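You operate a simulated robot arm through the tools that you are given. There is no shell and no other tool. Be economical: measure what you need, move in short steps, check, and stop when the job is done.

The job below is to be done with a simulated two-armed robot. You get a single attempt, and the scene is never put back.

Task
Fill the white mug with meal to its dark band and stand it on the round mat.
Fine: at the meal hopper's spout; nothing spilt, shutter shut again; leave the small green wheel; the other mug stays empty.

It is judged by the outcome, as a careful person would: the job done as asked, and still so three seconds after it is handed in. It fails if anything else is knocked over, pushed out of place, dropped, spilled or broken.

Robot
Two 7-joint arms with two-finger parallel grippers on one trunk, on a base that drives. Base frame: it is fixed to the floor where the robot stands at the start and does not move with it; the origin is under the middle of the robot, x ahead of it, y to its left, z up. Readings come in cm, rad, newtons and seconds.
The left shoulder is at the start at [7, 16.3, 117], the right one opposite. With the tool pointing down near the work surface each hand reaches from about 38 to 88 cm from the robot's upright axis, wherever it stands, measured 20 degrees to its own side. Places, roughly: spout shutter [50, 0, 110]; blue pads [60, 0, 90]; top of the round mat [50, -30, 80]; small green wheel [60, -40, 90]. Payload 3.43 kg a hand.
The tool frame of a hand sits at the grasp point between the pads (the TCP): z along the fingers, y along the line on which they close. The tips reach 3.4 cm beyond it. The gripper opens to 12.8 cm. The fingers are 2.4 cm wide and 1.2 cm thick; the gripper's body (4.8 by 13 cm) begins 9.6 cm behind the TCP.
Orientation is told as [roll, pitch, yaw] about the base's x, y, z axes, in that order, counted from this pose: with the fingers straight down and closing along the base's y, the tool's x points along the base's -x, its y along +y and its z along -z.

Tools
- The arms move only by the tool nudge_tool. It takes "left_plan", "right_plan" or both (then of equal length, played together; a hand with none holds still); each is one flat list of numbers, 7 for each row, row after row: the turn, a rotation vector about the tool's x, y, z in rad, then the shift along the tool's x, y, z in cm, then the opening, from 0 (shut) to 1 (fully open). In form: [wx, wy, wz, tx, ty, tz, grip, wx, wy, wz, tx, ty, tz, grip, ...]. A call has 1 to 20 rows; each row shifts and turns the commanded pose from where the row before left it, along the tool's axes as they then stand. A row lasts 0.2 s, in which the tool goes at most 5 cm and 0.15 rad; a call with a longer step from one row to the next is refused whole, and so is a gripper value outside its range. Where a pose cannot be reached the arm comes as near as it can. A force on the tool above 40 N (or 10 N above the force at the start of the call, whichever is more), or a blocked arm, ends the call early, and 0.2 s more pass. The fingers move at their own pace (about 15.3 cm/s each) and stop on an object; they squeeze with about 44 N. The grip force told is the motor's: it shows also when the fingers shut on nothing. Time passes only in rows, and 0.2 s behind the last, so rows that do not move let the fingers close. The reply holds the time, the measured pose of the TCP, the force on the tool along the base axes, the opening and the grip force, in the units named above and with some noise.
- Cameras (640 x 400 px; columns grow to the right, rows downward): "scene" is now at [13.55, -0.84, 139.39]; the picture's right is [-0.10, -1.00, 0.00], its down [-0.61, 0.06, -0.79] and it looks along [0.79, -0.08, -0.61] (base axes); focal length 214 px, centre (320, 200). "left" rides on the left gripper at [7.6, 1.1, -16] in its tool frame; the picture's right is [-0.15, 0.99, 0.00], its down [-0.88, -0.13, -0.46] and it looks along [-0.45, -0.07, 0.89] (tool axes); focal length 234 px, centre (320, 200). "right" rides on the right gripper at [7.6, -1.1, -16] in its tool frame; the picture's right is [0.15, 0.99, 0.00], its down [-0.88, 0.13, -0.46] and it looks along [-0.45, 0.07, 0.89] (tool axes); focal length 234 px, centre (320, 200). There is no depth. A picture from a camera that has moved, and an enlarged one, comes with that camera's place and axes in the base frame and with its lens.
- grab_frame(camera): a new picture of that camera. No time passes.
- lift_body(by): slides the trunk up (or, below 0, down) by that many cm; the arms and the scene camera ride with it, the base frame stays. It gives what a move gives, with no picture.
- steer(legs): drives the robot by 1 to 6 legs, each [ahead, left, turn to the left] in cm, cm and rad, along the robot's own axes; the way and the turn of a leg run together, so that a leg with both is an arc; at most 150 cm and 3.142 rad a leg. The arms and the cameras ride along, it lands a little off, and it stops where it bumps. It gives what a move gives.
- pan_tilt(pan, tilt): turns the head with the scene camera to pan (to the left, within 1.501 rad either way) and tilt (down, from -0.506 to 1.204), counted from straight ahead of the robot. It gives what a move gives.
- inspect(camera, box): a new picture of the part [left, top, right, bottom] of that camera's present view, enlarged. No time passes.
- close_job(): hands the job in; it is judged then, once.

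Go step by step. Nothing tells you exact positions but the pictures and the camera data: compare them with the known pose of the tool, close in by small moves and look again before you grip or let go. The budget is 120 turns and 100 pictures, counting those below and the enlarged ones. Unless the task says otherwise, let go and move clear before handing in, and close with one line.

The tools are called after "Call:" as name(argument=value, ...) on one line, values as JSON. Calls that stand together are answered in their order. nudge_tool: Moves the arms, as the interface text tells. Its arguments: {"type":"object","properties":{"left_plan":{"type":"array"},"right_plan":{"type":"array"}},"required":[]} The other tools are called the same way: lift_body (by) slides the trunk up or down; steer (legs) drives the base; pan_tilt (pan, tilt) turns the head that bears the scene camera; grab_frame (camera) takes a picture; inspect (camera, box) takes an enlarged picture of a part of a camera's view; close_job () hands the job in.

At the start:

```text
t: 0.0
left_eef_pos: [58.27, 18.5, 126.89]
left_orientation: [0.0, -0.001, 0.0]
left_ft_force: [-0.1, 0.0, 0.5]
left_grip_width: 12.82
left_grasp_force: 0.0
right_eef_pos: [46.32, -24.02, 126.49]
right_orientation: [0.001, -0.002, 0.0]
right_ft_force: [-0.1, -0.8, 0.1]
right_grip_width: 12.82
right_grasp_force: 0.0
trunk travel left (down, up): [-65.0, 29.0]
robot x, y, heading: [0.35, -0.02, -0.001]
head pan, tilt: [-0.096, 0.653]
```

scene: 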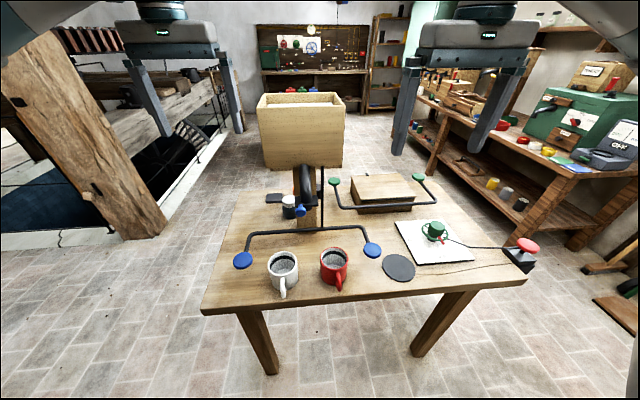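
right: 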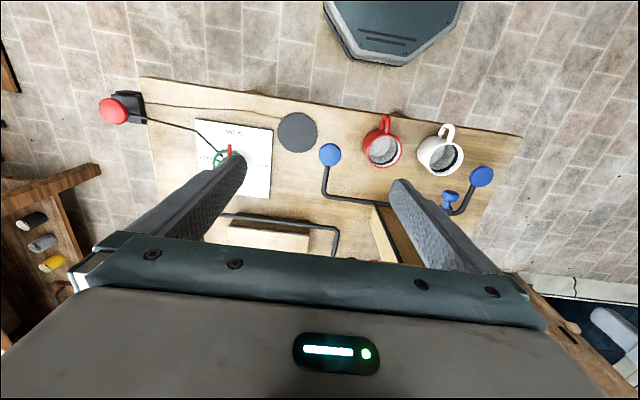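
left: 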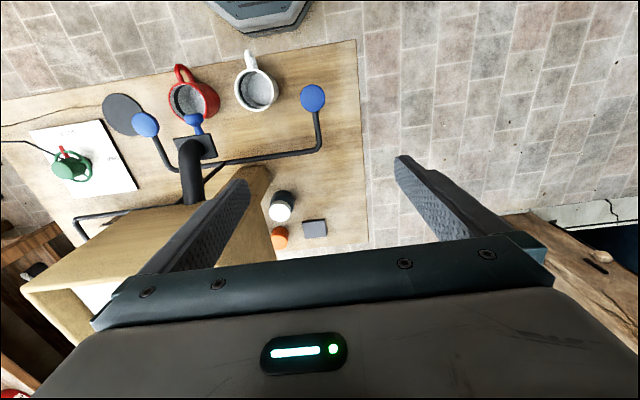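

The table holds a white and a red mug, a spout with a blue part, two blue pads on a bar, a dark round mat, and a green wheel on a paper. I'll look at enlarged pictures first to understand the mechanism.

Call:
inspect(camera="scene", box=[220, 150, 400, 300])

Call:
inspect(camera="scene", box=[320, 160, 560, 300])

Call:
inspect(camera="left", box=[90, 40, 350, 260])

```text
2.67 times, centred on (310, 225) of scene
camera zoom: at [13.55, -0.84, 139.39], right [-0.1, -1.0, 0.0], down [-0.61, 0.06, -0.79], along [0.79, -0.08, -0.61], focal length 572 px, centre (347, 133)
```

zoom: 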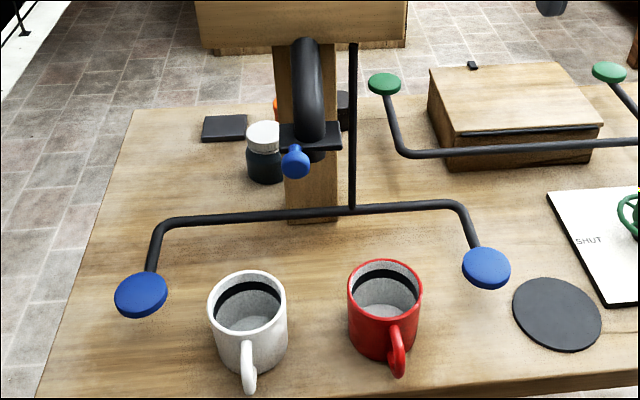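

```text
2.67 times, centred on (440, 230) of scene
camera zoom: at [13.55, -0.84, 139.39], right [-0.1, -1.0, 0.0], down [-0.61, 0.06, -0.79], along [0.79, -0.08, -0.61], focal length 572 px, centre (0, 120)
```

zoom: 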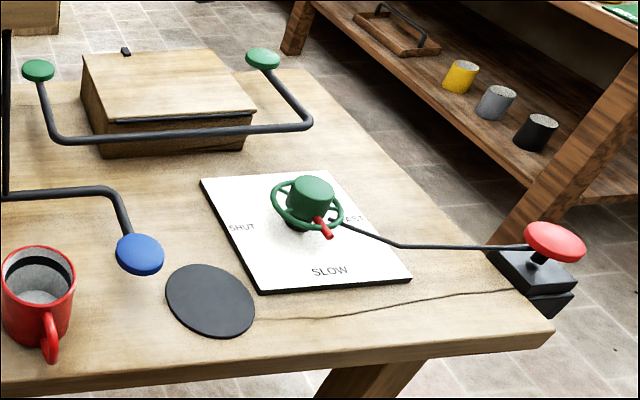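

```text
1.82 times, centred on (220, 150) of left
camera zoom: at [50.81, 19.45, 142.74], right [0.15, 0.99, 0.0], down [0.88, -0.13, 0.46], along [0.45, -0.07, -0.89], focal length 426 px, centre (502, 291)
```

zoom: 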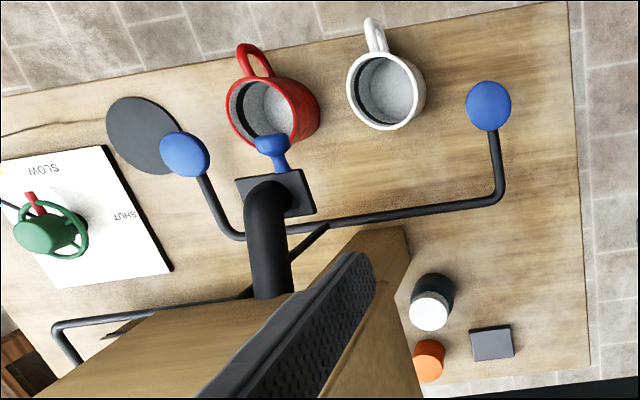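

Next I zoom in further on the spout and shutter, the pads, and the white mug.

Call:
inspect(camera="scene", box=[264, 160, 344, 240])

Call:
inspect(camera="left", box=[120, 50, 280, 180])

Call:
inspect(camera="right", box=[300, 100, 520, 270])

```text
5.00 times, centred on (304, 200) of scene
camera zoom: at [13.55, -0.84, 139.39], right [-0.1, -1.0, 0.0], down [-0.61, 0.06, -0.79], along [0.79, -0.08, -0.61], focal length 1072 px, centre (400, 200)
```

zoom: 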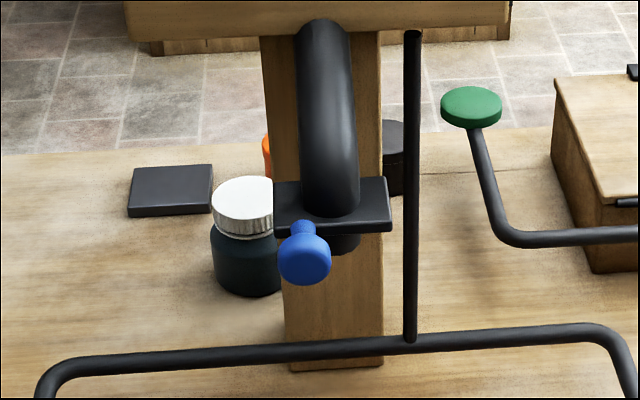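

```text
3.08 times, centred on (200, 115) of left
camera zoom: at [50.81, 19.45, 142.74], right [0.15, 0.99, 0.0], down [0.88, -0.13, 0.46], along [0.45, -0.07, -0.89], focal length 720 px, centre (689, 462)
```

zoom: 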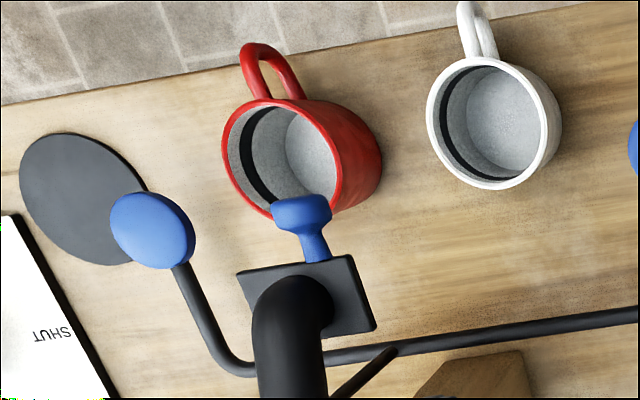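

```text
2.35 times, centred on (410, 185) of right
camera zoom: at [38.77, -25.1, 142.49], right [-0.15, 0.99, 0.0], down [0.88, 0.13, 0.46], along [0.45, 0.07, -0.89], focal length 551 px, centre (108, 235)
```

zoom: 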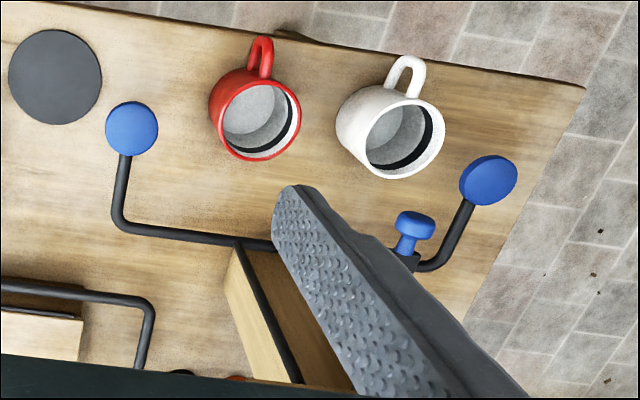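

Lowering the trunk gives the scene camera a frontal look at the spout and pads; both hands stay well clear of the table.

Call:
lift_body(by=-22)

Call:
pan_tilt(pan=0, tilt=0.35)

Call:
grab_frame(camera="scene")

Call:
inspect(camera="left", box=[0, 0, 320, 200])

```text
t: 2.3
left_eef_pos: [58.23, 18.46, 104.74]
left_orientation: [0.0, 0.001, 0.001]
left_ft_force: [0.3, -0.5, -0.6]
left_grip_width: 12.81
left_grasp_force: 0.0
right_eef_pos: [46.25, -23.9, 104.49]
right_orientation: [0.001, -0.001, 0.0]
right_ft_force: [-0.3, -0.4, 0.6]
right_grip_width: 12.79
right_grasp_force: 0.0
trunk travel left (down, up): [-43.0, 51.0]
robot x, y, heading: [-0.26, -0.16, 0.002]
head pan, tilt: [-0.096, 0.653]
```

```text
t: 3.1
left_eef_pos: [58.23, 18.43, 104.79]
left_orientation: [-0.001, 0.0, 0.001]
left_ft_force: [0.6, -0.6, 0.7]
left_grip_width: 12.8
left_grasp_force: 0.0
right_eef_pos: [46.21, -24.07, 104.43]
right_orientation: [0.0, 0.0, -0.001]
right_ft_force: [0.7, -1.3, 0.4]
right_grip_width: 12.8
right_grasp_force: 0.0
trunk travel left (down, up): [-43.0, 51.0]
robot x, y, heading: [-0.23, -0.09, 0.001]
head pan, tilt: [0.0, 0.351]
```

```text
90 pictures are left
camera scene: at [14.23, -0.02, 120.12], right [0.0, -1.0, 0.0], down [-0.34, 0.0, -0.94], along [0.94, 0.0, -0.34], focal length 214 px, centre (320, 200)
```

scene: 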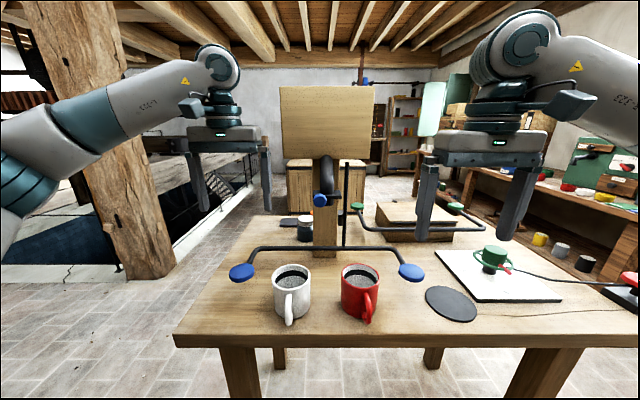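

```text
2.00 times, centred on (160, 100) of left
camera zoom: at [50.8, 19.45, 120.74], right [0.15, 0.99, 0.0], down [0.88, -0.13, 0.46], along [0.45, -0.07, -0.89], focal length 468 px, centre (640, 400)
```

zoom: 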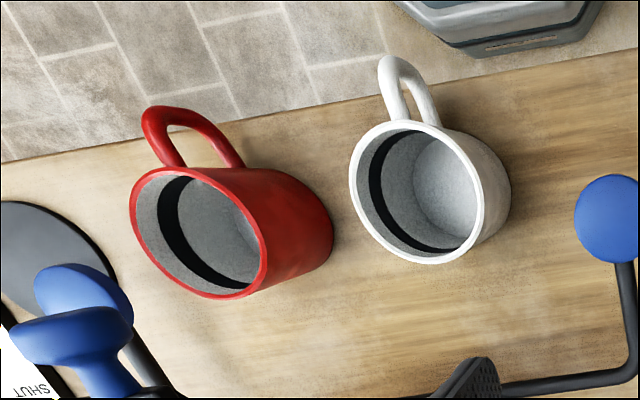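

Call:
inspect(camera="scene", box=[220, 140, 440, 300])

Call:
inspect(camera="scene", box=[295, 150, 365, 200])

Call:
inspect(camera="scene", box=[420, 220, 640, 340])

```text
2.50 times, centred on (330, 220) of scene
camera zoom: at [14.23, -0.02, 120.12], right [0.0, -1.0, 0.0], down [-0.34, 0.0, -0.94], along [0.94, 0.0, -0.34], focal length 536 px, centre (295, 150)
```

zoom: 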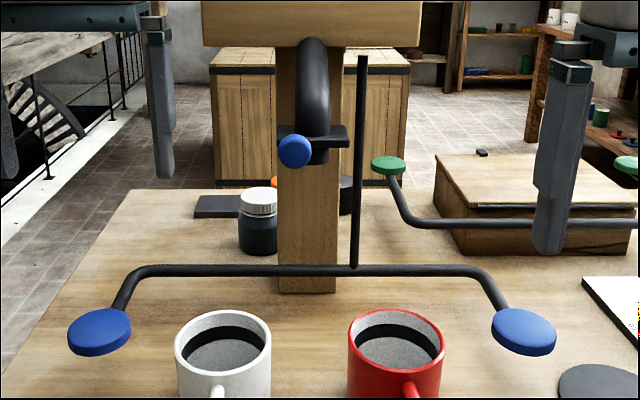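

```text
8.00 times, centred on (330, 175) of scene
camera zoom: at [14.23, -0.02, 120.12], right [0.0, -1.0, 0.0], down [-0.34, 0.0, -0.94], along [0.94, 0.0, -0.34], focal length 1716 px, centre (240, 400)
```

zoom: 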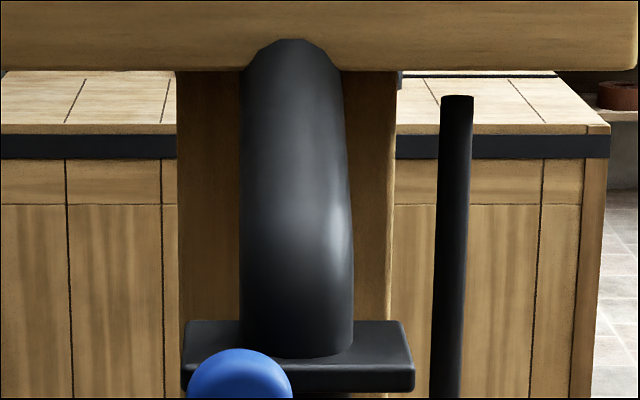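

```text
2.91 times, centred on (530, 280) of scene
camera zoom: at [14.23, -0.02, 120.12], right [0.0, -1.0, 0.0], down [-0.34, 0.0, -0.94], along [0.94, 0.0, -0.34], focal length 624 px, centre (-291, -33)
```

zoom: 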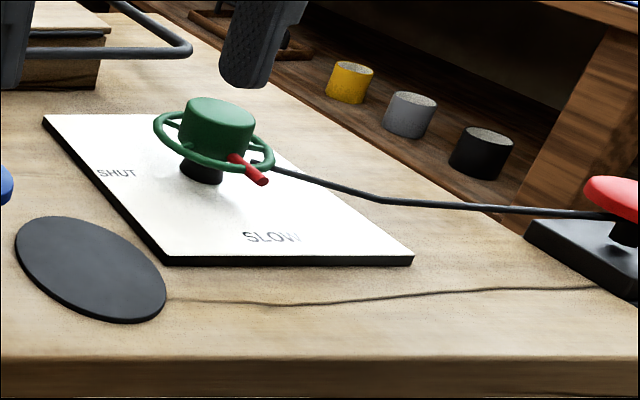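

I read it as: knob at about [53, 0, 106] pulls or slides the shutter, outlet about [56, -2, 104]; white mug about [51, 6], 8 cm wide and 9 cm tall, handle towards me. Plan: the right hand takes the mug with level fingers around the handle side and holds it under the spout, and the left works the knob. I back off for wrist room first.

Call:
steer(legs=[[-18, 0, 0]])

```text
t: 4.6
left_eef_pos: [40.6, 18.26, 104.76]
left_orientation: [0.0, 0.001, 0.0]
left_ft_force: [-0.9, 0.2, 0.5]
left_grip_width: 12.81
left_grasp_force: 0.0
right_eef_pos: [28.65, -24.05, 104.52]
right_orientation: [-0.001, -0.002, -0.002]
right_ft_force: [-0.1, 0.0, 0.0]
right_grip_width: 12.79
right_grasp_force: 0.1
trunk travel left (down, up): [-43.0, 51.0]
robot x, y, heading: [-17.54, 0.17, -0.004]
head pan, tilt: [0.0, 0.351]
```

Now I pitch the right hand forward and bring it in front of the white mug, with the left hand moving out of the way.

Call:
nudge_tool(left_plan=[0, 0, 0, 0, 1.5, 0, 1, 0, 0, 0, 0, 1.5, 0, 1, 0, 0, 0, 0, 1.5, 0, 1, 0, 0, 0, 0, 1.5, 0, 1, 0, 0, 0, 0, 1.5, 0, 1, 0, 0, 0, 0, 1.5, 0, 1, 0, 0, 0, 0, 1.5, 0, 1, 0, 0, 0, 0, 1.5, 0, 1, 0, 0, 0, 0, 1.5, 0, 1, 0, 0, 0, 0, 0, 0, 1], right_plan=[0, -0.145, 0, -1, 2.5, 0, 0.85, 0, -0.145, 0, -1, 2.5, 0.2, 0.85, 0, -0.145, 0, -0.9, 2.5, 0.3, 0.85, 0, -0.145, 0, -0.9, 2.5, 0.5, 0.85, 0, -0.145, 0, -0.8, 2.5, 0.6, 0.85, 0, -0.145, 0, -0.7, 2.5, 0.7, 0.85, 0, -0.145, 0, -0.6, 2.5, 0.8, 0.85, 0, -0.145, 0, -0.5, 2.5, 0.9, 0.85, 0, -0.145, 0, -0.3, 2.5, 0.9, 0.85, 0, 0, 0, 0, 2.5, 0, 0.85])

Call:
grab_frame(camera="scene")

Call:
grab_frame(camera="right")

```text
t: 6.8
left_eef_pos: [40.8, 32.05, 104.78]
left_orientation: [-0.004, -0.001, -0.001]
left_ft_force: [-0.5, 0.2, 0.1]
left_grip_width: 12.79
left_grasp_force: 0.1
right_eef_pos: [37.67, 1.06, 103.95]
right_orientation: [-0.001, -1.307, 0.0]
right_ft_force: [-0.6, -0.4, -0.8]
right_grip_width: 10.87
right_grasp_force: 0.1
trunk travel left (down, up): [-43.0, 51.0]
robot x, y, heading: [-17.33, 0.13, -0.002]
head pan, tilt: [0.0, 0.351]
```

```text
85 pictures are left
camera scene: at [-3.34, 0.06, 120.13], right [0.0, -1.0, 0.0], down [-0.34, 0.0, -0.94], along [0.94, 0.0, -0.34], focal length 214 px, centre (320, 200)
```

scene: 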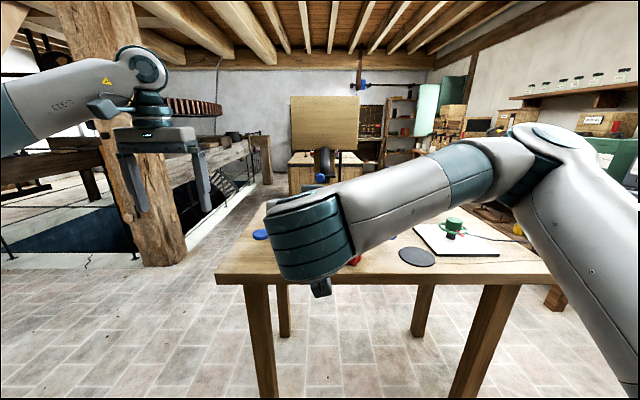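

```text
84 pictures are left
camera right: at [20.31, 0.01, 100.81], right [-0.04, 0.99, -0.14], down [-0.21, 0.13, 0.97], along [0.98, 0.07, 0.2], focal length 234 px, centre (320, 200)
```

right: 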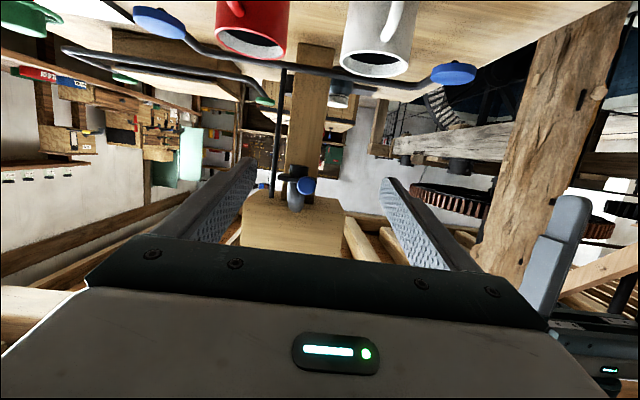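

The wrist view places the white mug's rim at about [50, 6.1, 90] with its handle straight towards me, and the knob at [53, 0, 106]. I lower the hand in front of the mug, still short of its handle.

Call:
nudge_tool(right_plan=[0, 0, 0, 2.93, 0.83, 0.79, 0.85, 0, 0, 0, 2.93, 0.83, 0.79, 0.85, 0, 0, 0, 2.93, 0.83, 0.79, 0.85, 0, 0, 0, 2.93, 0.83, 0.79, 0.85, 0, 0, 0, 2.93, 0.83, 0.79, 0.85, 0, 0, 0, 2.93, 0.83, 0.79, 0.85, 0, 0, 0, 0, 0, 0, 0.85])

Call:
grab_frame(camera="right")

Call:
grab_frame(camera="scene")

```text
t: 8.4
left_eef_pos: [40.73, 31.88, 104.8]
left_orientation: [0.002, 0.002, 0.0]
left_ft_force: [0.7, 1.0, -0.4]
left_grip_width: 12.79
left_grasp_force: 0.0
right_eef_pos: [37.65, 5.67, 85.92]
right_orientation: [0.003, -1.305, -0.004]
right_ft_force: [-0.6, 0.6, 0.1]
right_grip_width: 10.87
right_grasp_force: 0.1
trunk travel left (down, up): [-43.0, 51.0]
robot x, y, heading: [-17.57, 0.34, -0.003]
head pan, tilt: [0.0, 0.351]
```

```text
83 pictures are left
camera right: at [20.37, 4.62, 82.79], right [-0.04, 0.99, -0.14], down [-0.21, 0.13, 0.97], along [0.98, 0.06, 0.2], focal length 234 px, centre (320, 200)
```

right: 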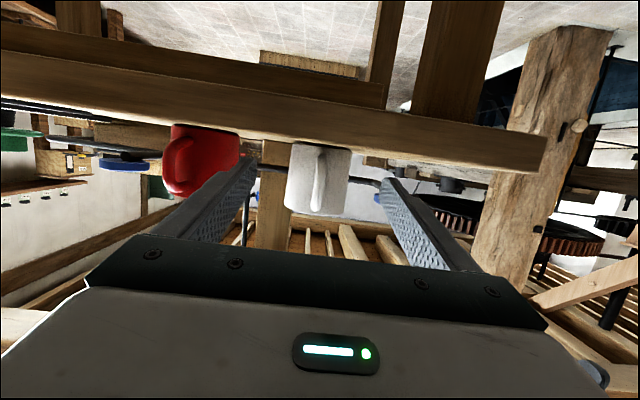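

```text
82 pictures are left
camera scene: at [-3.32, -0.05, 120.13], right [0.0, -1.0, 0.0], down [-0.34, 0.0, -0.94], along [0.94, 0.0, -0.34], focal length 214 px, centre (320, 200)
```

scene: 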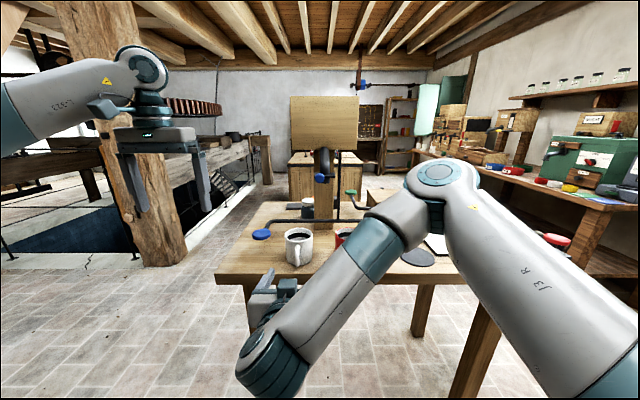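

The hand is level with the mug and the fingers straddle it. I move in 12 cm with a slight sideways correction.

Call:
nudge_tool(right_plan=[0, 0, 0, -0.64, 0.06, 2.35, 0.85, 0, 0, 0, -0.64, 0.06, 2.35, 0.85, 0, 0, 0, -0.64, 0.06, 2.35, 0.85, 0, 0, 0, -0.64, 0.06, 2.35, 0.85, 0, 0, 0, -0.64, 0.06, 2.35, 0.85, 0, 0, 0, 0, 0, 0, 0.85])

Call:
grab_frame(camera="right")

Call:
grab_frame(camera="scene")

```text
t: 9.8
left_eef_pos: [40.69, 31.88, 104.77]
left_orientation: [-0.001, 0.002, -0.001]
left_ft_force: [0.6, -0.5, -0.2]
left_grip_width: 12.8
left_grasp_force: 0.1
right_eef_pos: [49.85, 6.24, 85.99]
right_orientation: [0.0, -1.306, -0.001]
right_ft_force: [-0.4, -0.2, 0.2]
right_grip_width: 10.86
right_grasp_force: 0.0
trunk travel left (down, up): [-43.0, 51.0]
robot x, y, heading: [-17.62, 0.03, 0.0]
head pan, tilt: [0.0, 0.351]
```

```text
81 pictures are left
camera right: at [32.57, 5.08, 82.96], right [-0.04, 0.99, -0.14], down [-0.21, 0.13, 0.97], along [0.98, 0.07, 0.2], focal length 234 px, centre (320, 200)
```

right: 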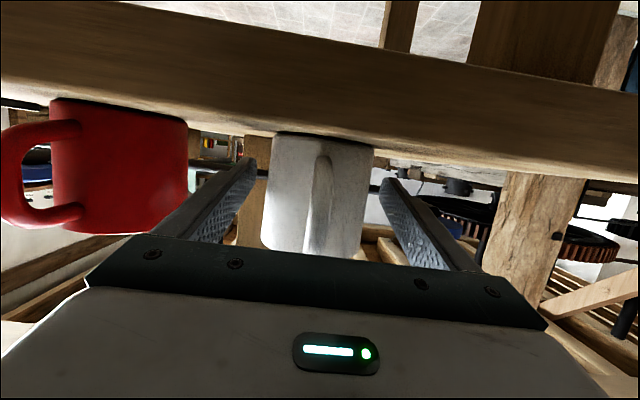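

```text
80 pictures are left
camera scene: at [-3.32, 0.0, 120.13], right [0.0, -1.0, 0.0], down [-0.34, 0.0, -0.94], along [0.94, 0.0, -0.34], focal length 214 px, centre (320, 200)
```

scene: 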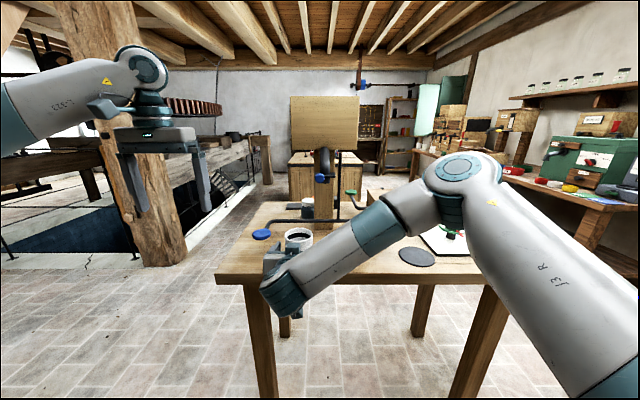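

The mug is centred between the fingers at the right depth. Closing.

Call:
nudge_tool(right_plan=[0, 0, 0, 0, 0, 0, 0.7, 0, 0, 0, 0, 0, 0, 0.64, 0, 0, 0, 0, 0, 0, 0.6, 0, 0, 0, 0, 0, 0, 0.5, 0, 0, 0, 0, 0, 0, 0.4, 0, 0, 0, 0, 0, 0, 0.4])

Call:
grab_frame(camera="right")

```text
t: 11.2
left_eef_pos: [40.7, 31.94, 104.85]
left_orientation: [0.0, 0.0, 0.0]
left_ft_force: [0.4, 0.0, 0.5]
left_grip_width: 12.8
left_grasp_force: 0.1
right_eef_pos: [49.96, 6.08, 86.14]
right_orientation: [0.0, -1.306, -0.003]
right_ft_force: [0.3, -0.2, 0.4]
right_grip_width: 7.58
right_grasp_force: 44.1
trunk travel left (down, up): [-43.0, 51.0]
robot x, y, heading: [-17.61, -0.18, 0.0]
head pan, tilt: [0.0, 0.351]
```

```text
79 pictures are left
camera right: at [32.56, 5.08, 82.95], right [-0.04, 0.99, -0.14], down [-0.21, 0.13, 0.97], along [0.98, 0.07, 0.2], focal length 234 px, centre (320, 200)
```

right: 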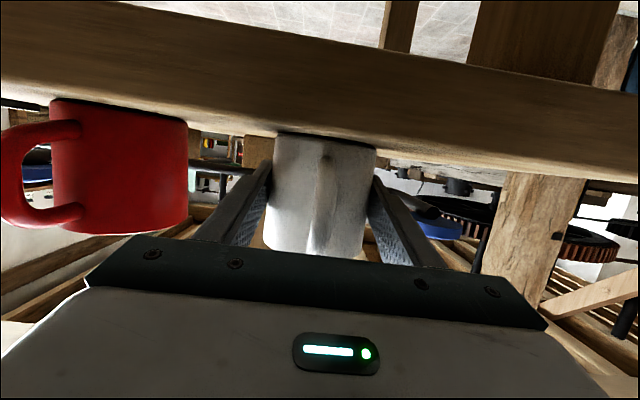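

Grip is firm (7.6 cm, 44 N). Lifting straight up 8 cm.

Call:
nudge_tool(right_plan=[0, 0, 0, -1.93, 0, -0.52, 0.4, 0, 0, 0, -1.93, 0, -0.52, 0.4, 0, 0, 0, -1.93, 0, -0.52, 0.4, 0, 0, 0, -1.93, 0, -0.52, 0.4, 0, 0, 0, 0, 0, 0, 0.4])

Call:
grab_frame(camera="right")

Call:
inspect(camera="scene", box=[220, 130, 420, 300])

```text
t: 12.4
left_eef_pos: [40.74, 31.94, 104.65]
left_orientation: [0.0, 0.0, -0.001]
left_ft_force: [-0.6, -0.9, 0.3]
left_grip_width: 12.8
left_grasp_force: 0.1
right_eef_pos: [50.08, 6.5, 93.9]
right_orientation: [-0.001, -1.306, -0.003]
right_ft_force: [-0.5, -1.0, -1.2]
right_grip_width: 7.61
right_grasp_force: 43.9
trunk travel left (down, up): [-43.0, 51.0]
robot x, y, heading: [-17.52, 0.12, -0.002]
head pan, tilt: [0.0, 0.351]
```

```text
78 pictures are left
camera right: at [32.84, 5.3, 90.79], right [-0.04, 0.99, -0.14], down [-0.21, 0.13, 0.97], along [0.98, 0.07, 0.2], focal length 234 px, centre (320, 200)
```

right: 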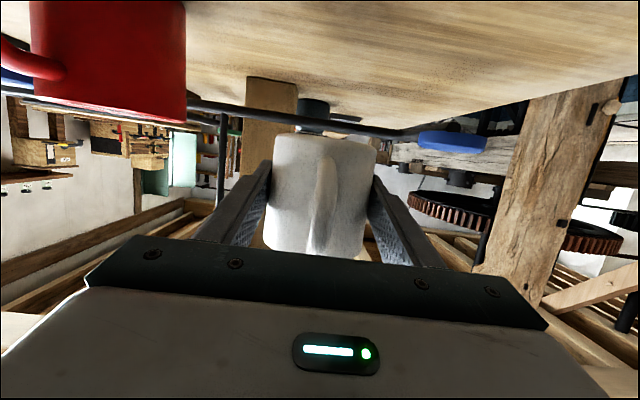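

```text
2.35 times, centred on (320, 215) of scene
camera zoom: at [-3.27, 0.0, 120.12], right [0.0, -1.0, 0.0], down [-0.34, 0.0, -0.94], along [0.94, 0.0, -0.34], focal length 505 px, centre (320, 165)
```

zoom: 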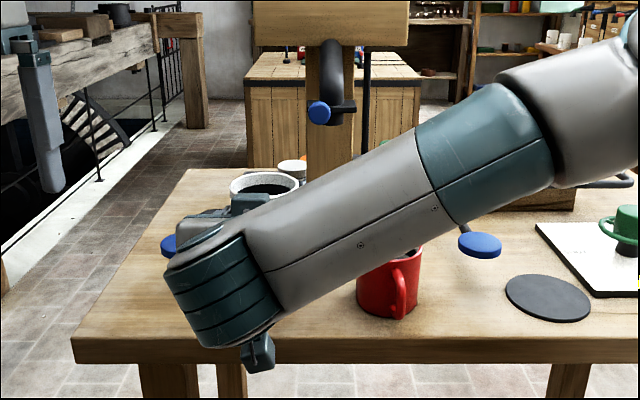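

The mug is up and level. From several views the outlet centre is about [57, -2, 105], with the bar and upright rod behind it at x ≈ 62.5. I bring the mug under the outlet, rim at about 102.

Call:
nudge_tool(right_plan=[0, 0, 0, -1.32, -2.83, -0.36, 0.4, 0, 0, 0, -1.32, -2.83, -0.36, 0.4, 0, 0, 0, -1.32, -2.83, -0.36, 0.4, 0, 0, 0, -0.54, 0, 2.0, 0.4, 0, 0, 0, -0.54, 0, 2.0, 0.4, 0, 0, 0, -0.54, 0, 2.0, 0.4, 0, 0, 0, 0, 0, 0, 0.4])

Call:
inspect(camera="scene", box=[240, 120, 400, 240])

Call:
grab_frame(camera="right")

Call:
grab_frame(camera="left")

```text
t: 14.0
left_eef_pos: [40.7, 31.85, 104.74]
left_orientation: [0.001, 0.001, -0.001]
left_ft_force: [0.6, 0.2, -1.0]
left_grip_width: 12.77
left_grasp_force: 0.2
right_eef_pos: [56.1, -2.33, 98.19]
right_orientation: [0.0, -1.305, -0.003]
right_ft_force: [0.2, -0.2, -0.9]
right_grip_width: 7.59
right_grasp_force: 44.4
trunk travel left (down, up): [-43.0, 51.0]
robot x, y, heading: [-17.82, -0.34, -0.0]
head pan, tilt: [0.0, 0.351]
```

```text
3.33 times, centred on (320, 180) of scene
camera zoom: at [-3.33, -0.02, 120.13], right [0.0, -1.0, 0.0], down [-0.34, 0.0, -0.94], along [0.94, 0.0, -0.34], focal length 715 px, centre (320, 267)
```

zoom: 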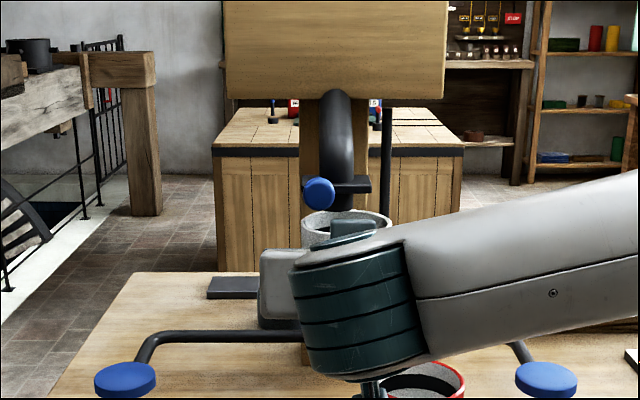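

```text
75 pictures are left
camera right: at [38.8, -3.48, 95.23], right [-0.04, 0.99, -0.14], down [-0.21, 0.13, 0.97], along [0.98, 0.07, 0.2], focal length 234 px, centre (320, 200)
```

right: 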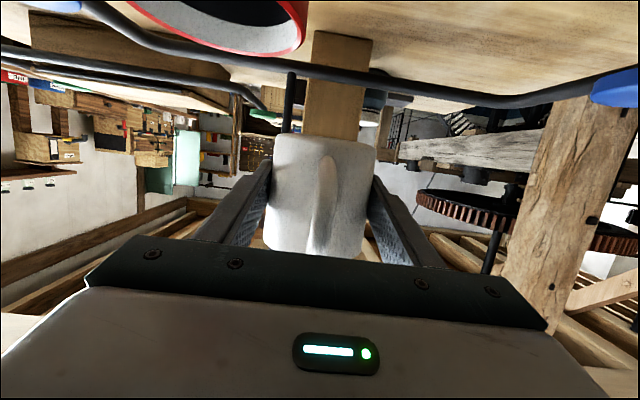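

```text
74 pictures are left
camera left: at [33.22, 32.92, 120.68], right [0.15, 0.99, 0.0], down [0.88, -0.13, 0.46], along [0.45, -0.07, -0.89], focal length 234 px, centre (320, 200)
```

left: 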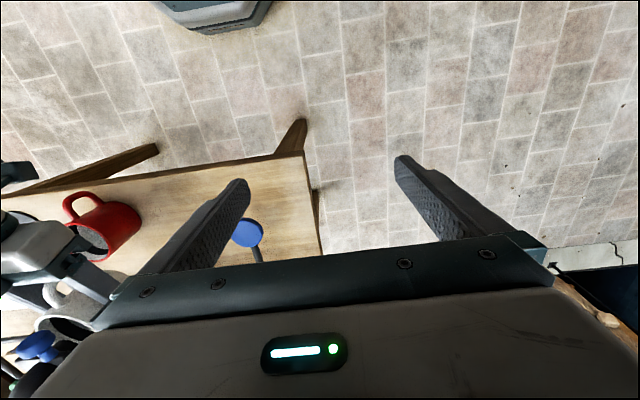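

The scene camera shows the rim right below the outlet. Now the left hand rolls to point right and downward, level with the knob in x, opening narrowed to 5 cm.

Call:
nudge_tool(left_plan=[0.15, 0, 0, -1.75, 0, 0, 0.9, 0.15, 0, 0, -1.75, 0, 0, 0.8, 0.15, 0, 0, -1.75, 0, 0, 0.7, 0.15, 0, 0, -1.75, 0, 0, 0.6, 0.15, 0, 0, -1.75, 0, 0, 0.5, 0.15, 0, 0, -1.75, 0, 0, 0.4, 0.15, 0, 0, -1.75, 0, 0, 0.4, 0, 0, 0, 0, 0, 0, 0.4])

Call:
grab_frame(camera="left")

Call:
grab_frame(camera="scene")

```text
t: 15.8
left_eef_pos: [53.08, 31.97, 104.86]
left_orientation: [-1.051, -0.001, -0.001]
left_ft_force: [0.7, 0.5, -0.4]
left_grip_width: 5.15
left_grasp_force: 0.1
right_eef_pos: [56.02, -2.25, 98.32]
right_orientation: [0.002, -1.305, -0.002]
right_ft_force: [-0.4, 0.4, -1.1]
right_grip_width: 7.55
right_grasp_force: 44.0
trunk travel left (down, up): [-43.0, 51.0]
robot x, y, heading: [-17.5, 0.3, 0.001]
head pan, tilt: [0.0, 0.351]
```

```text
73 pictures are left
camera left: at [45.51, 46.22, 111.76], right [0.15, 0.49, -0.86], down [0.88, 0.33, 0.34], along [0.45, -0.81, -0.38], focal length 234 px, centre (320, 200)
```

left: 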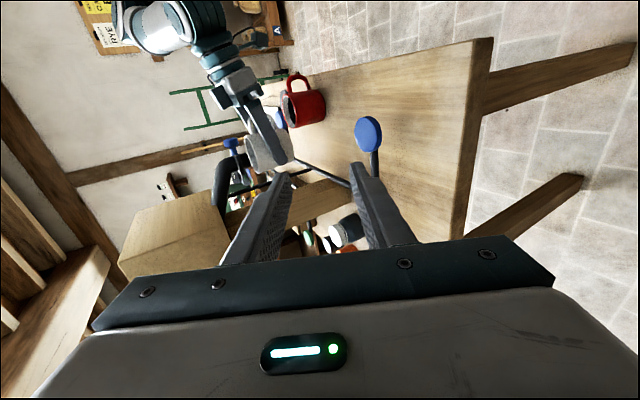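

```text
72 pictures are left
camera scene: at [-3.34, -0.03, 120.14], right [0.0, -1.0, 0.0], down [-0.34, 0.0, -0.94], along [0.94, 0.0, -0.34], focal length 214 px, centre (320, 200)
```

scene: 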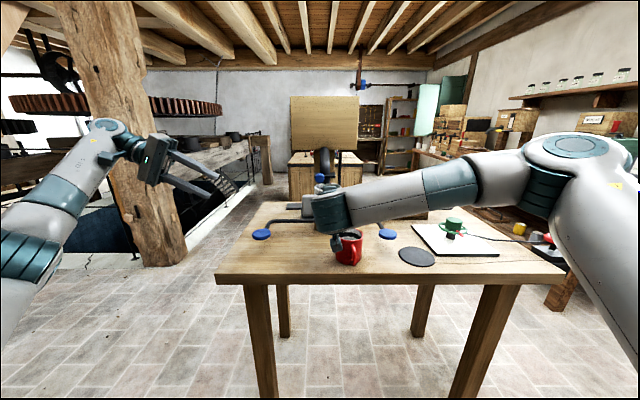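

Call:
inspect(camera="left", box=[110, 80, 350, 270])

Call:
inspect(camera="left", box=[195, 120, 315, 200])

```text
2.11 times, centred on (230, 175) of left
camera zoom: at [45.51, 46.22, 111.76], right [0.15, 0.49, -0.86], down [0.88, 0.33, 0.34], along [0.45, -0.81, -0.38], focal length 493 px, centre (510, 253)
```

zoom: 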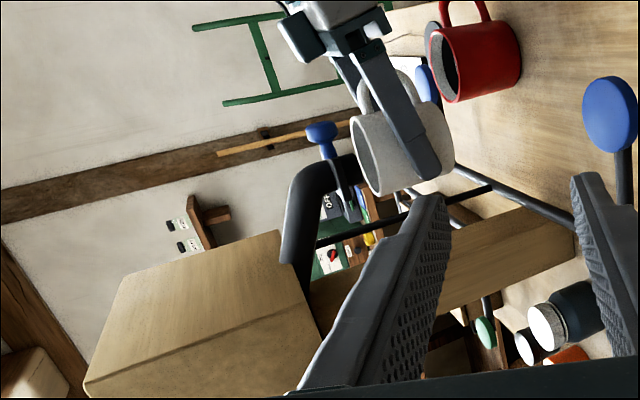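

```text
5.00 times, centred on (255, 160) of left
camera zoom: at [45.51, 46.22, 111.76], right [0.15, 0.49, -0.86], down [0.88, 0.33, 0.34], along [0.45, -0.81, -0.38], focal length 1171 px, centre (645, 400)
```

zoom: 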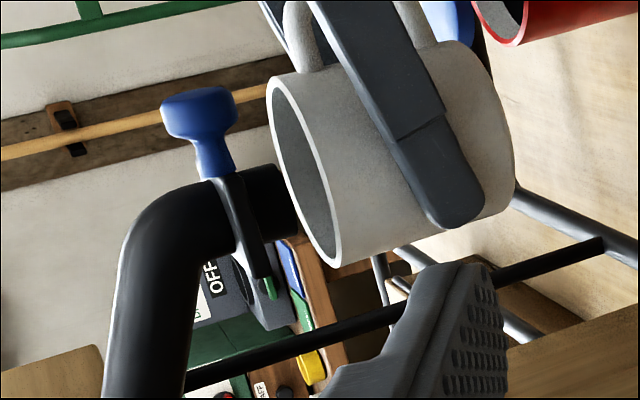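

Very clear side view: the shutter plate with the blue knob on its robot side, and the mug's mouth well around the outlet. I bring the left fingers to 8 cm short of the knob.

Call:
nudge_tool(left_plan=[0, 0, 0, 0, -2.8, 3.2, 0.4, 0, 0, 0, 0, -2.8, 3.2, 0.4, 0, 0, 0, 0, -2.8, 3.2, 0.4, 0, 0, 0, 0, -2.8, 3.2, 0.4, 0, 0, 0, 0, -2.8, 3.2, 0.4, 0, 0, 0, 0, -2.8, 3.2, 0.4, 0, 0, 0, 0, 0, 0, 0.4])

Call:
grab_frame(camera="left")

Call:
inspect(camera="scene", box=[240, 120, 400, 240])

```text
t: 17.4
left_eef_pos: [52.61, 7.17, 109.76]
left_orientation: [-1.05, 0.001, 0.001]
left_ft_force: [-0.1, -0.7, -0.1]
left_grip_width: 5.14
left_grasp_force: 0.0
right_eef_pos: [56.13, -2.24, 98.34]
right_orientation: [-0.002, -1.306, 0.001]
right_ft_force: [-0.4, 0.8, -1.6]
right_grip_width: 7.58
right_grasp_force: 44.4
trunk travel left (down, up): [-43.0, 51.0]
robot x, y, heading: [-17.62, -0.14, -0.001]
head pan, tilt: [0.0, 0.351]
```

```text
69 pictures are left
camera left: at [45.14, 21.39, 116.56], right [0.15, 0.49, -0.86], down [0.88, 0.33, 0.34], along [0.45, -0.81, -0.38], focal length 234 px, centre (320, 200)
```

left: 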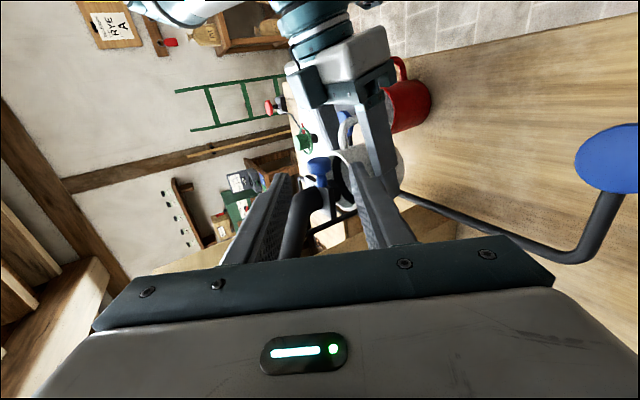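

```text
3.33 times, centred on (320, 180) of scene
camera zoom: at [-3.28, 0.08, 120.12], right [0.0, -1.0, 0.0], down [-0.34, 0.0, -0.94], along [0.94, 0.0, -0.34], focal length 715 px, centre (320, 267)
```

zoom: 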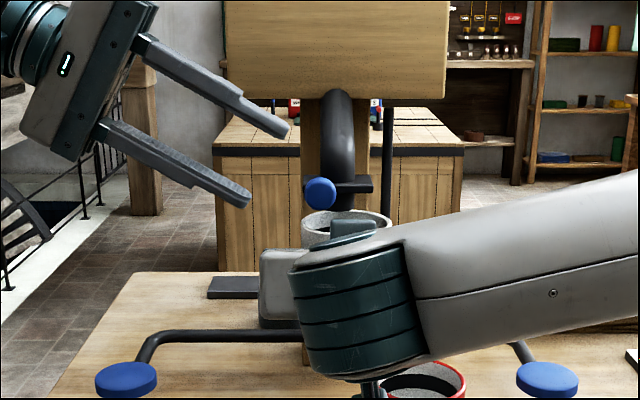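

The knob sits straight ahead of the fingers. To keep the lower finger off the rim I lower the mug 1.5 cm (and 0.7 forward), then bring the left fingertips around the knob.

Call:
nudge_tool(right_plan=[0, 0, 0, 0.64, 0, 0.53, 0.4, 0, 0, 0, 0.64, 0, 0.53, 0.4, 0, 0, 0, 0, 0, 0, 0.4])

Call:
nudge_tool(left_plan=[0, 0, 0, -0.07, -0.08, 1.65, 0.34, 0, 0, 0, -0.07, -0.08, 1.65, 0.34, 0, 0, 0, -0.07, -0.08, 1.65, 0.34, 0, 0, 0, -0.07, -0.08, 1.65, 0.34, 0, 0, 0, 0, 0, 0, 0.34])

Call:
inspect(camera="scene", box=[260, 130, 380, 230])

Call:
inspect(camera="left", box=[200, 80, 460, 280])

```text
t: 18.2
left_eef_pos: [52.65, 7.1, 109.59]
left_orientation: [-1.05, 0.0, 0.0]
left_ft_force: [-0.6, -0.2, -0.5]
left_grip_width: 5.13
left_grasp_force: 0.0
right_eef_pos: [56.69, -2.25, 96.62]
right_orientation: [0.001, -1.306, -0.001]
right_ft_force: [-0.6, -0.1, -1.7]
right_grip_width: 7.56
right_grasp_force: 43.8
trunk travel left (down, up): [-43.0, 51.0]
robot x, y, heading: [-17.54, -0.57, -0.002]
head pan, tilt: [0.0, 0.351]
```

```text
t: 19.4
left_eef_pos: [53.18, 1.18, 107.04]
left_orientation: [-1.049, 0.0, 0.0]
left_ft_force: [-0.6, 0.3, -0.3]
left_grip_width: 4.35
left_grasp_force: 0.1
right_eef_pos: [56.55, -2.19, 96.54]
right_orientation: [0.0, -1.306, -0.001]
right_ft_force: [0.4, -0.2, -1.5]
right_grip_width: 7.57
right_grasp_force: 43.8
trunk travel left (down, up): [-43.0, 51.0]
robot x, y, heading: [-17.72, -0.4, 0.0]
head pan, tilt: [0.0, 0.351]
```

```text
4.00 times, centred on (320, 180) of scene
camera zoom: at [-3.29, 0.0, 120.13], right [0.0, -1.0, 0.0], down [-0.34, 0.0, -0.94], along [0.94, 0.0, -0.34], focal length 858 px, centre (320, 280)
```

zoom: 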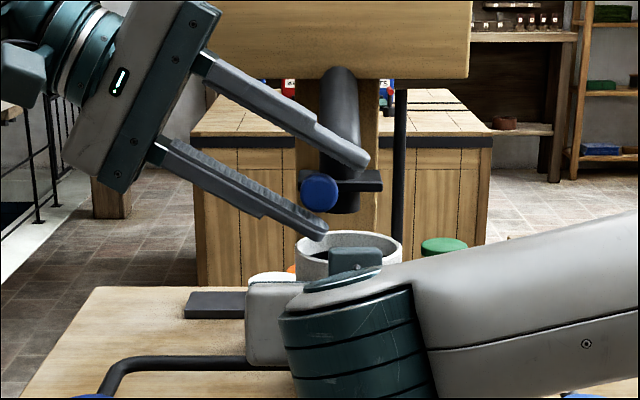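

```text
2.00 times, centred on (330, 180) of left
camera zoom: at [45.73, 15.41, 113.86], right [0.15, 0.49, -0.86], down [0.88, 0.33, 0.34], along [0.45, -0.81, -0.39], focal length 468 px, centre (300, 240)
```

zoom: 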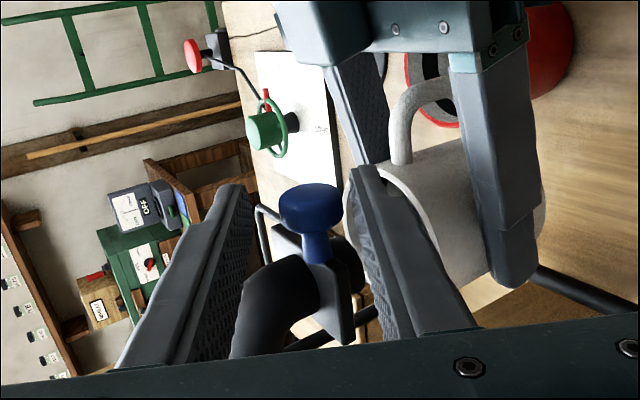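

The knob is between the fingertips, about 0.4 cm towards the lower finger; I correct that and close on it.

Call:
nudge_tool(left_plan=[0, 0, 0, 0, 0.4, 0, 0.34, 0, 0, 0, 0, 0, 0, 0.26, 0, 0, 0, 0, 0, 0, 0.2, 0, 0, 0, 0, 0, 0, 0.15, 0, 0, 0, 0, 0, 0, 0.15])

Call:
inspect(camera="scene", box=[260, 130, 380, 230])

Call:
inspect(camera="left", box=[240, 120, 400, 240])

```text
t: 20.6
left_eef_pos: [53.31, 1.3, 106.4]
left_orientation: [-1.048, 0.0, -0.001]
left_ft_force: [-1.1, -1.2, -1.1]
left_grip_width: 2.53
left_grasp_force: 44.5
right_eef_pos: [56.65, -2.09, 96.63]
right_orientation: [0.003, -1.305, -0.001]
right_ft_force: [-0.8, 0.4, -2.1]
right_grip_width: 7.59
right_grasp_force: 43.9
trunk travel left (down, up): [-43.0, 51.0]
robot x, y, heading: [-17.64, 0.21, 0.001]
head pan, tilt: [0.0, 0.351]
```

```text
4.00 times, centred on (320, 180) of scene
camera zoom: at [-3.28, -0.02, 120.12], right [0.0, -1.0, 0.0], down [-0.34, 0.0, -0.94], along [0.94, 0.0, -0.34], focal length 858 px, centre (320, 280)
```

zoom: 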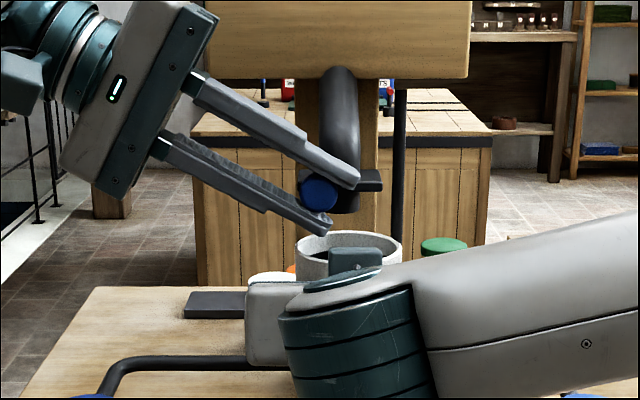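

```text
3.33 times, centred on (320, 180) of left
camera zoom: at [45.74, 15.57, 113.43], right [0.15, 0.49, -0.86], down [0.88, 0.33, 0.34], along [0.45, -0.81, -0.39], focal length 781 px, centre (320, 267)
```

zoom: 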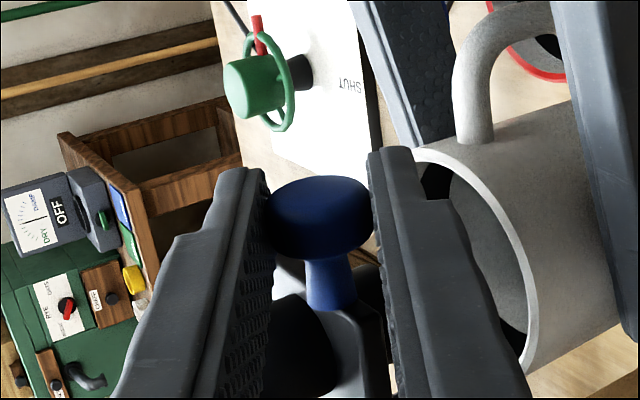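

The knob is gripped (2.5 cm). I pull it gently 0.6 cm towards the robot and watch force and outlet.

Call:
nudge_tool(left_plan=[0, 0, 0, 0.3, 0, 0, 0.15, 0, 0, 0, 0.3, 0, 0, 0.15])

Call:
inspect(camera="left", box=[240, 120, 400, 240])

Call:
inspect(camera="scene", box=[290, 150, 360, 210])

```text
t: 21.2
left_eef_pos: [53.23, 1.23, 106.56]
left_orientation: [-1.054, 0.0, 0.007]
left_ft_force: [32.7, -3.1, 15.8]
left_grip_width: 2.54
left_grasp_force: 45.1
right_eef_pos: [57.1, -2.24, 96.39]
right_orientation: [0.001, -1.302, -0.004]
right_ft_force: [-0.8, -0.1, -0.8]
right_grip_width: 7.54
right_grasp_force: 44.3
trunk travel left (down, up): [-43.0, 51.0]
robot x, y, heading: [-17.44, 0.01, -0.005]
head pan, tilt: [0.0, 0.351]
```

```text
3.33 times, centred on (320, 180) of left
camera zoom: at [45.6, 15.55, 113.36], right [0.14, 0.49, -0.86], down [0.88, 0.34, 0.34], along [0.46, -0.8, -0.38], focal length 781 px, centre (320, 267)
```

zoom: 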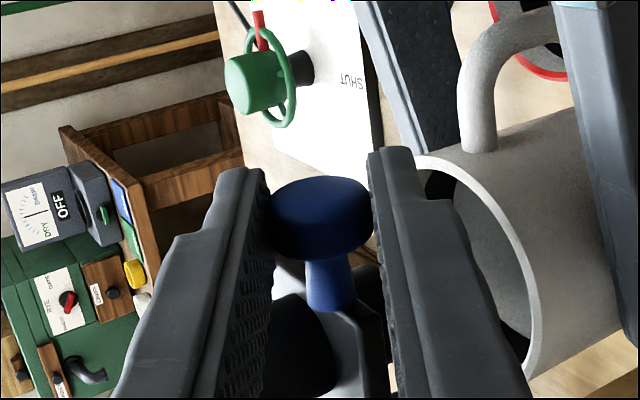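

```text
6.67 times, centred on (325, 180) of scene
camera zoom: at [-2.9, -0.08, 120.11], right [0.0, -1.0, 0.0], down [-0.35, 0.0, -0.94], along [0.94, 0.0, -0.35], focal length 1430 px, centre (287, 333)
```

zoom: 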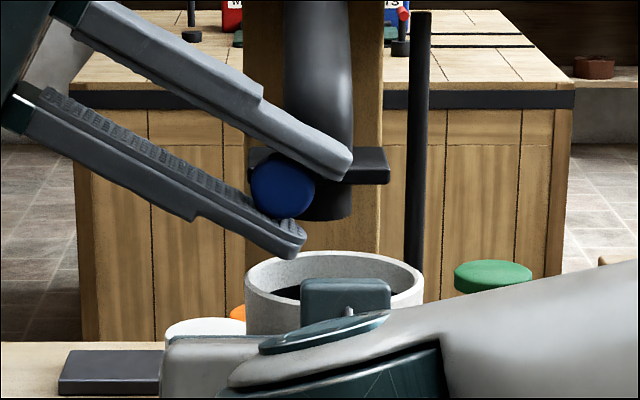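

Pulling straight out is blocked (33 N, nothing moved). I relax back, then try the sideways direction gently, since the knob sits off-centre on the plate.

Call:
nudge_tool(left_plan=[0, 0, 0, -0.3, 0, 0, 0.15, 0, 0, 0, -0.3, 0, 0, 0.15, 0, 0, 0, 0, 0, 0, 0.15])

Call:
nudge_tool(left_plan=[0, 0, 0, 0, 0.12, -0.22, 0.15, 0, 0, 0, 0, 0.12, -0.22, 0.15])

Call:
inspect(camera="scene", box=[290, 150, 360, 210])

```text
t: 22.0
left_eef_pos: [53.29, 1.22, 106.52]
left_orientation: [-1.051, -0.001, -0.002]
left_ft_force: [11.3, 1.1, 15.4]
left_grip_width: 2.52
left_grasp_force: 44.8
right_eef_pos: [56.66, -2.15, 96.51]
right_orientation: [-0.001, -1.305, -0.002]
right_ft_force: [-0.1, 1.3, -1.9]
right_grip_width: 7.58
right_grasp_force: 44.3
trunk travel left (down, up): [-43.0, 51.0]
robot x, y, heading: [-17.57, 0.01, -0.005]
head pan, tilt: [0.0, 0.351]
```

```text
t: 22.6
left_eef_pos: [53.24, 1.21, 106.62]
left_orientation: [-1.05, -0.001, -0.003]
left_ft_force: [6.7, -13.3, 12.9]
left_grip_width: 2.57
left_grasp_force: 44.9
right_eef_pos: [56.6, -2.44, 96.61]
right_orientation: [0.007, -1.307, -0.01]
right_ft_force: [0.4, 0.1, -2.8]
right_grip_width: 7.55
right_grasp_force: 44.5
trunk travel left (down, up): [-43.0, 51.0]
robot x, y, heading: [-17.34, -0.07, 0.001]
head pan, tilt: [0.0, 0.351]
```

```text
6.67 times, centred on (325, 180) of scene
camera zoom: at [-3.33, -0.26, 120.13], right [0.0, -1.0, 0.0], down [-0.34, 0.0, -0.94], along [0.94, 0.0, -0.34], focal length 1430 px, centre (287, 333)
```

zoom: 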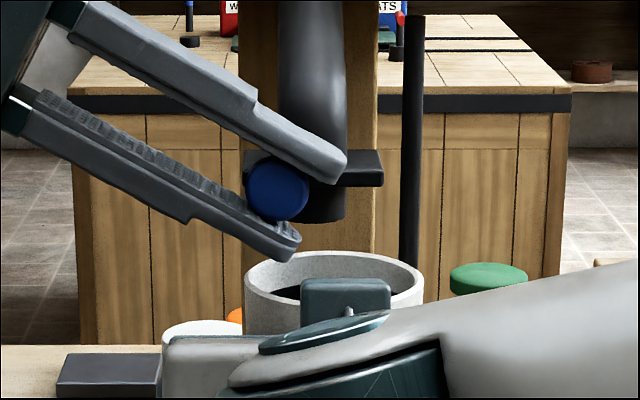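

Leftwards is blocked as well (13 N). I try the other way, to the right.

Call:
nudge_tool(left_plan=[0, 0, 0, 0, -0.12, 0.22, 0.15, 0, 0, 0, 0, -0.12, 0.22, 0.15, 0, 0, 0, 0, -0.12, 0.22, 0.15, 0, 0, 0, 0, -0.12, 0.22, 0.15])

Call:
inspect(camera="scene", box=[290, 150, 360, 210])

```text
t: 23.6
left_eef_pos: [53.09, 0.8, 106.5]
left_orientation: [-1.05, 0.001, 0.0]
left_ft_force: [-1.2, 1.7, 7.5]
left_grip_width: 2.54
left_grasp_force: 44.9
right_eef_pos: [56.62, -2.01, 96.64]
right_orientation: [-0.002, -1.305, -0.001]
right_ft_force: [0.0, 0.2, -2.7]
right_grip_width: 7.59
right_grasp_force: 43.8
trunk travel left (down, up): [-43.0, 51.0]
robot x, y, heading: [-17.55, 0.22, -0.002]
head pan, tilt: [0.0, 0.351]
```

```text
6.67 times, centred on (325, 180) of scene
camera zoom: at [-3.38, 0.01, 120.14], right [0.0, -1.0, 0.0], down [-0.34, 0.0, -0.94], along [0.94, 0.0, -0.34], focal length 1430 px, centre (287, 333)
```

zoom: 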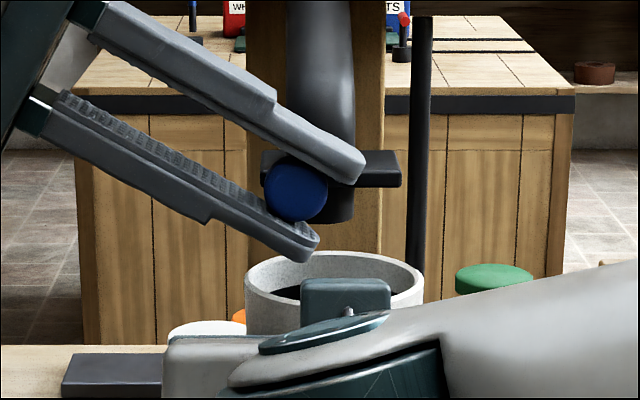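

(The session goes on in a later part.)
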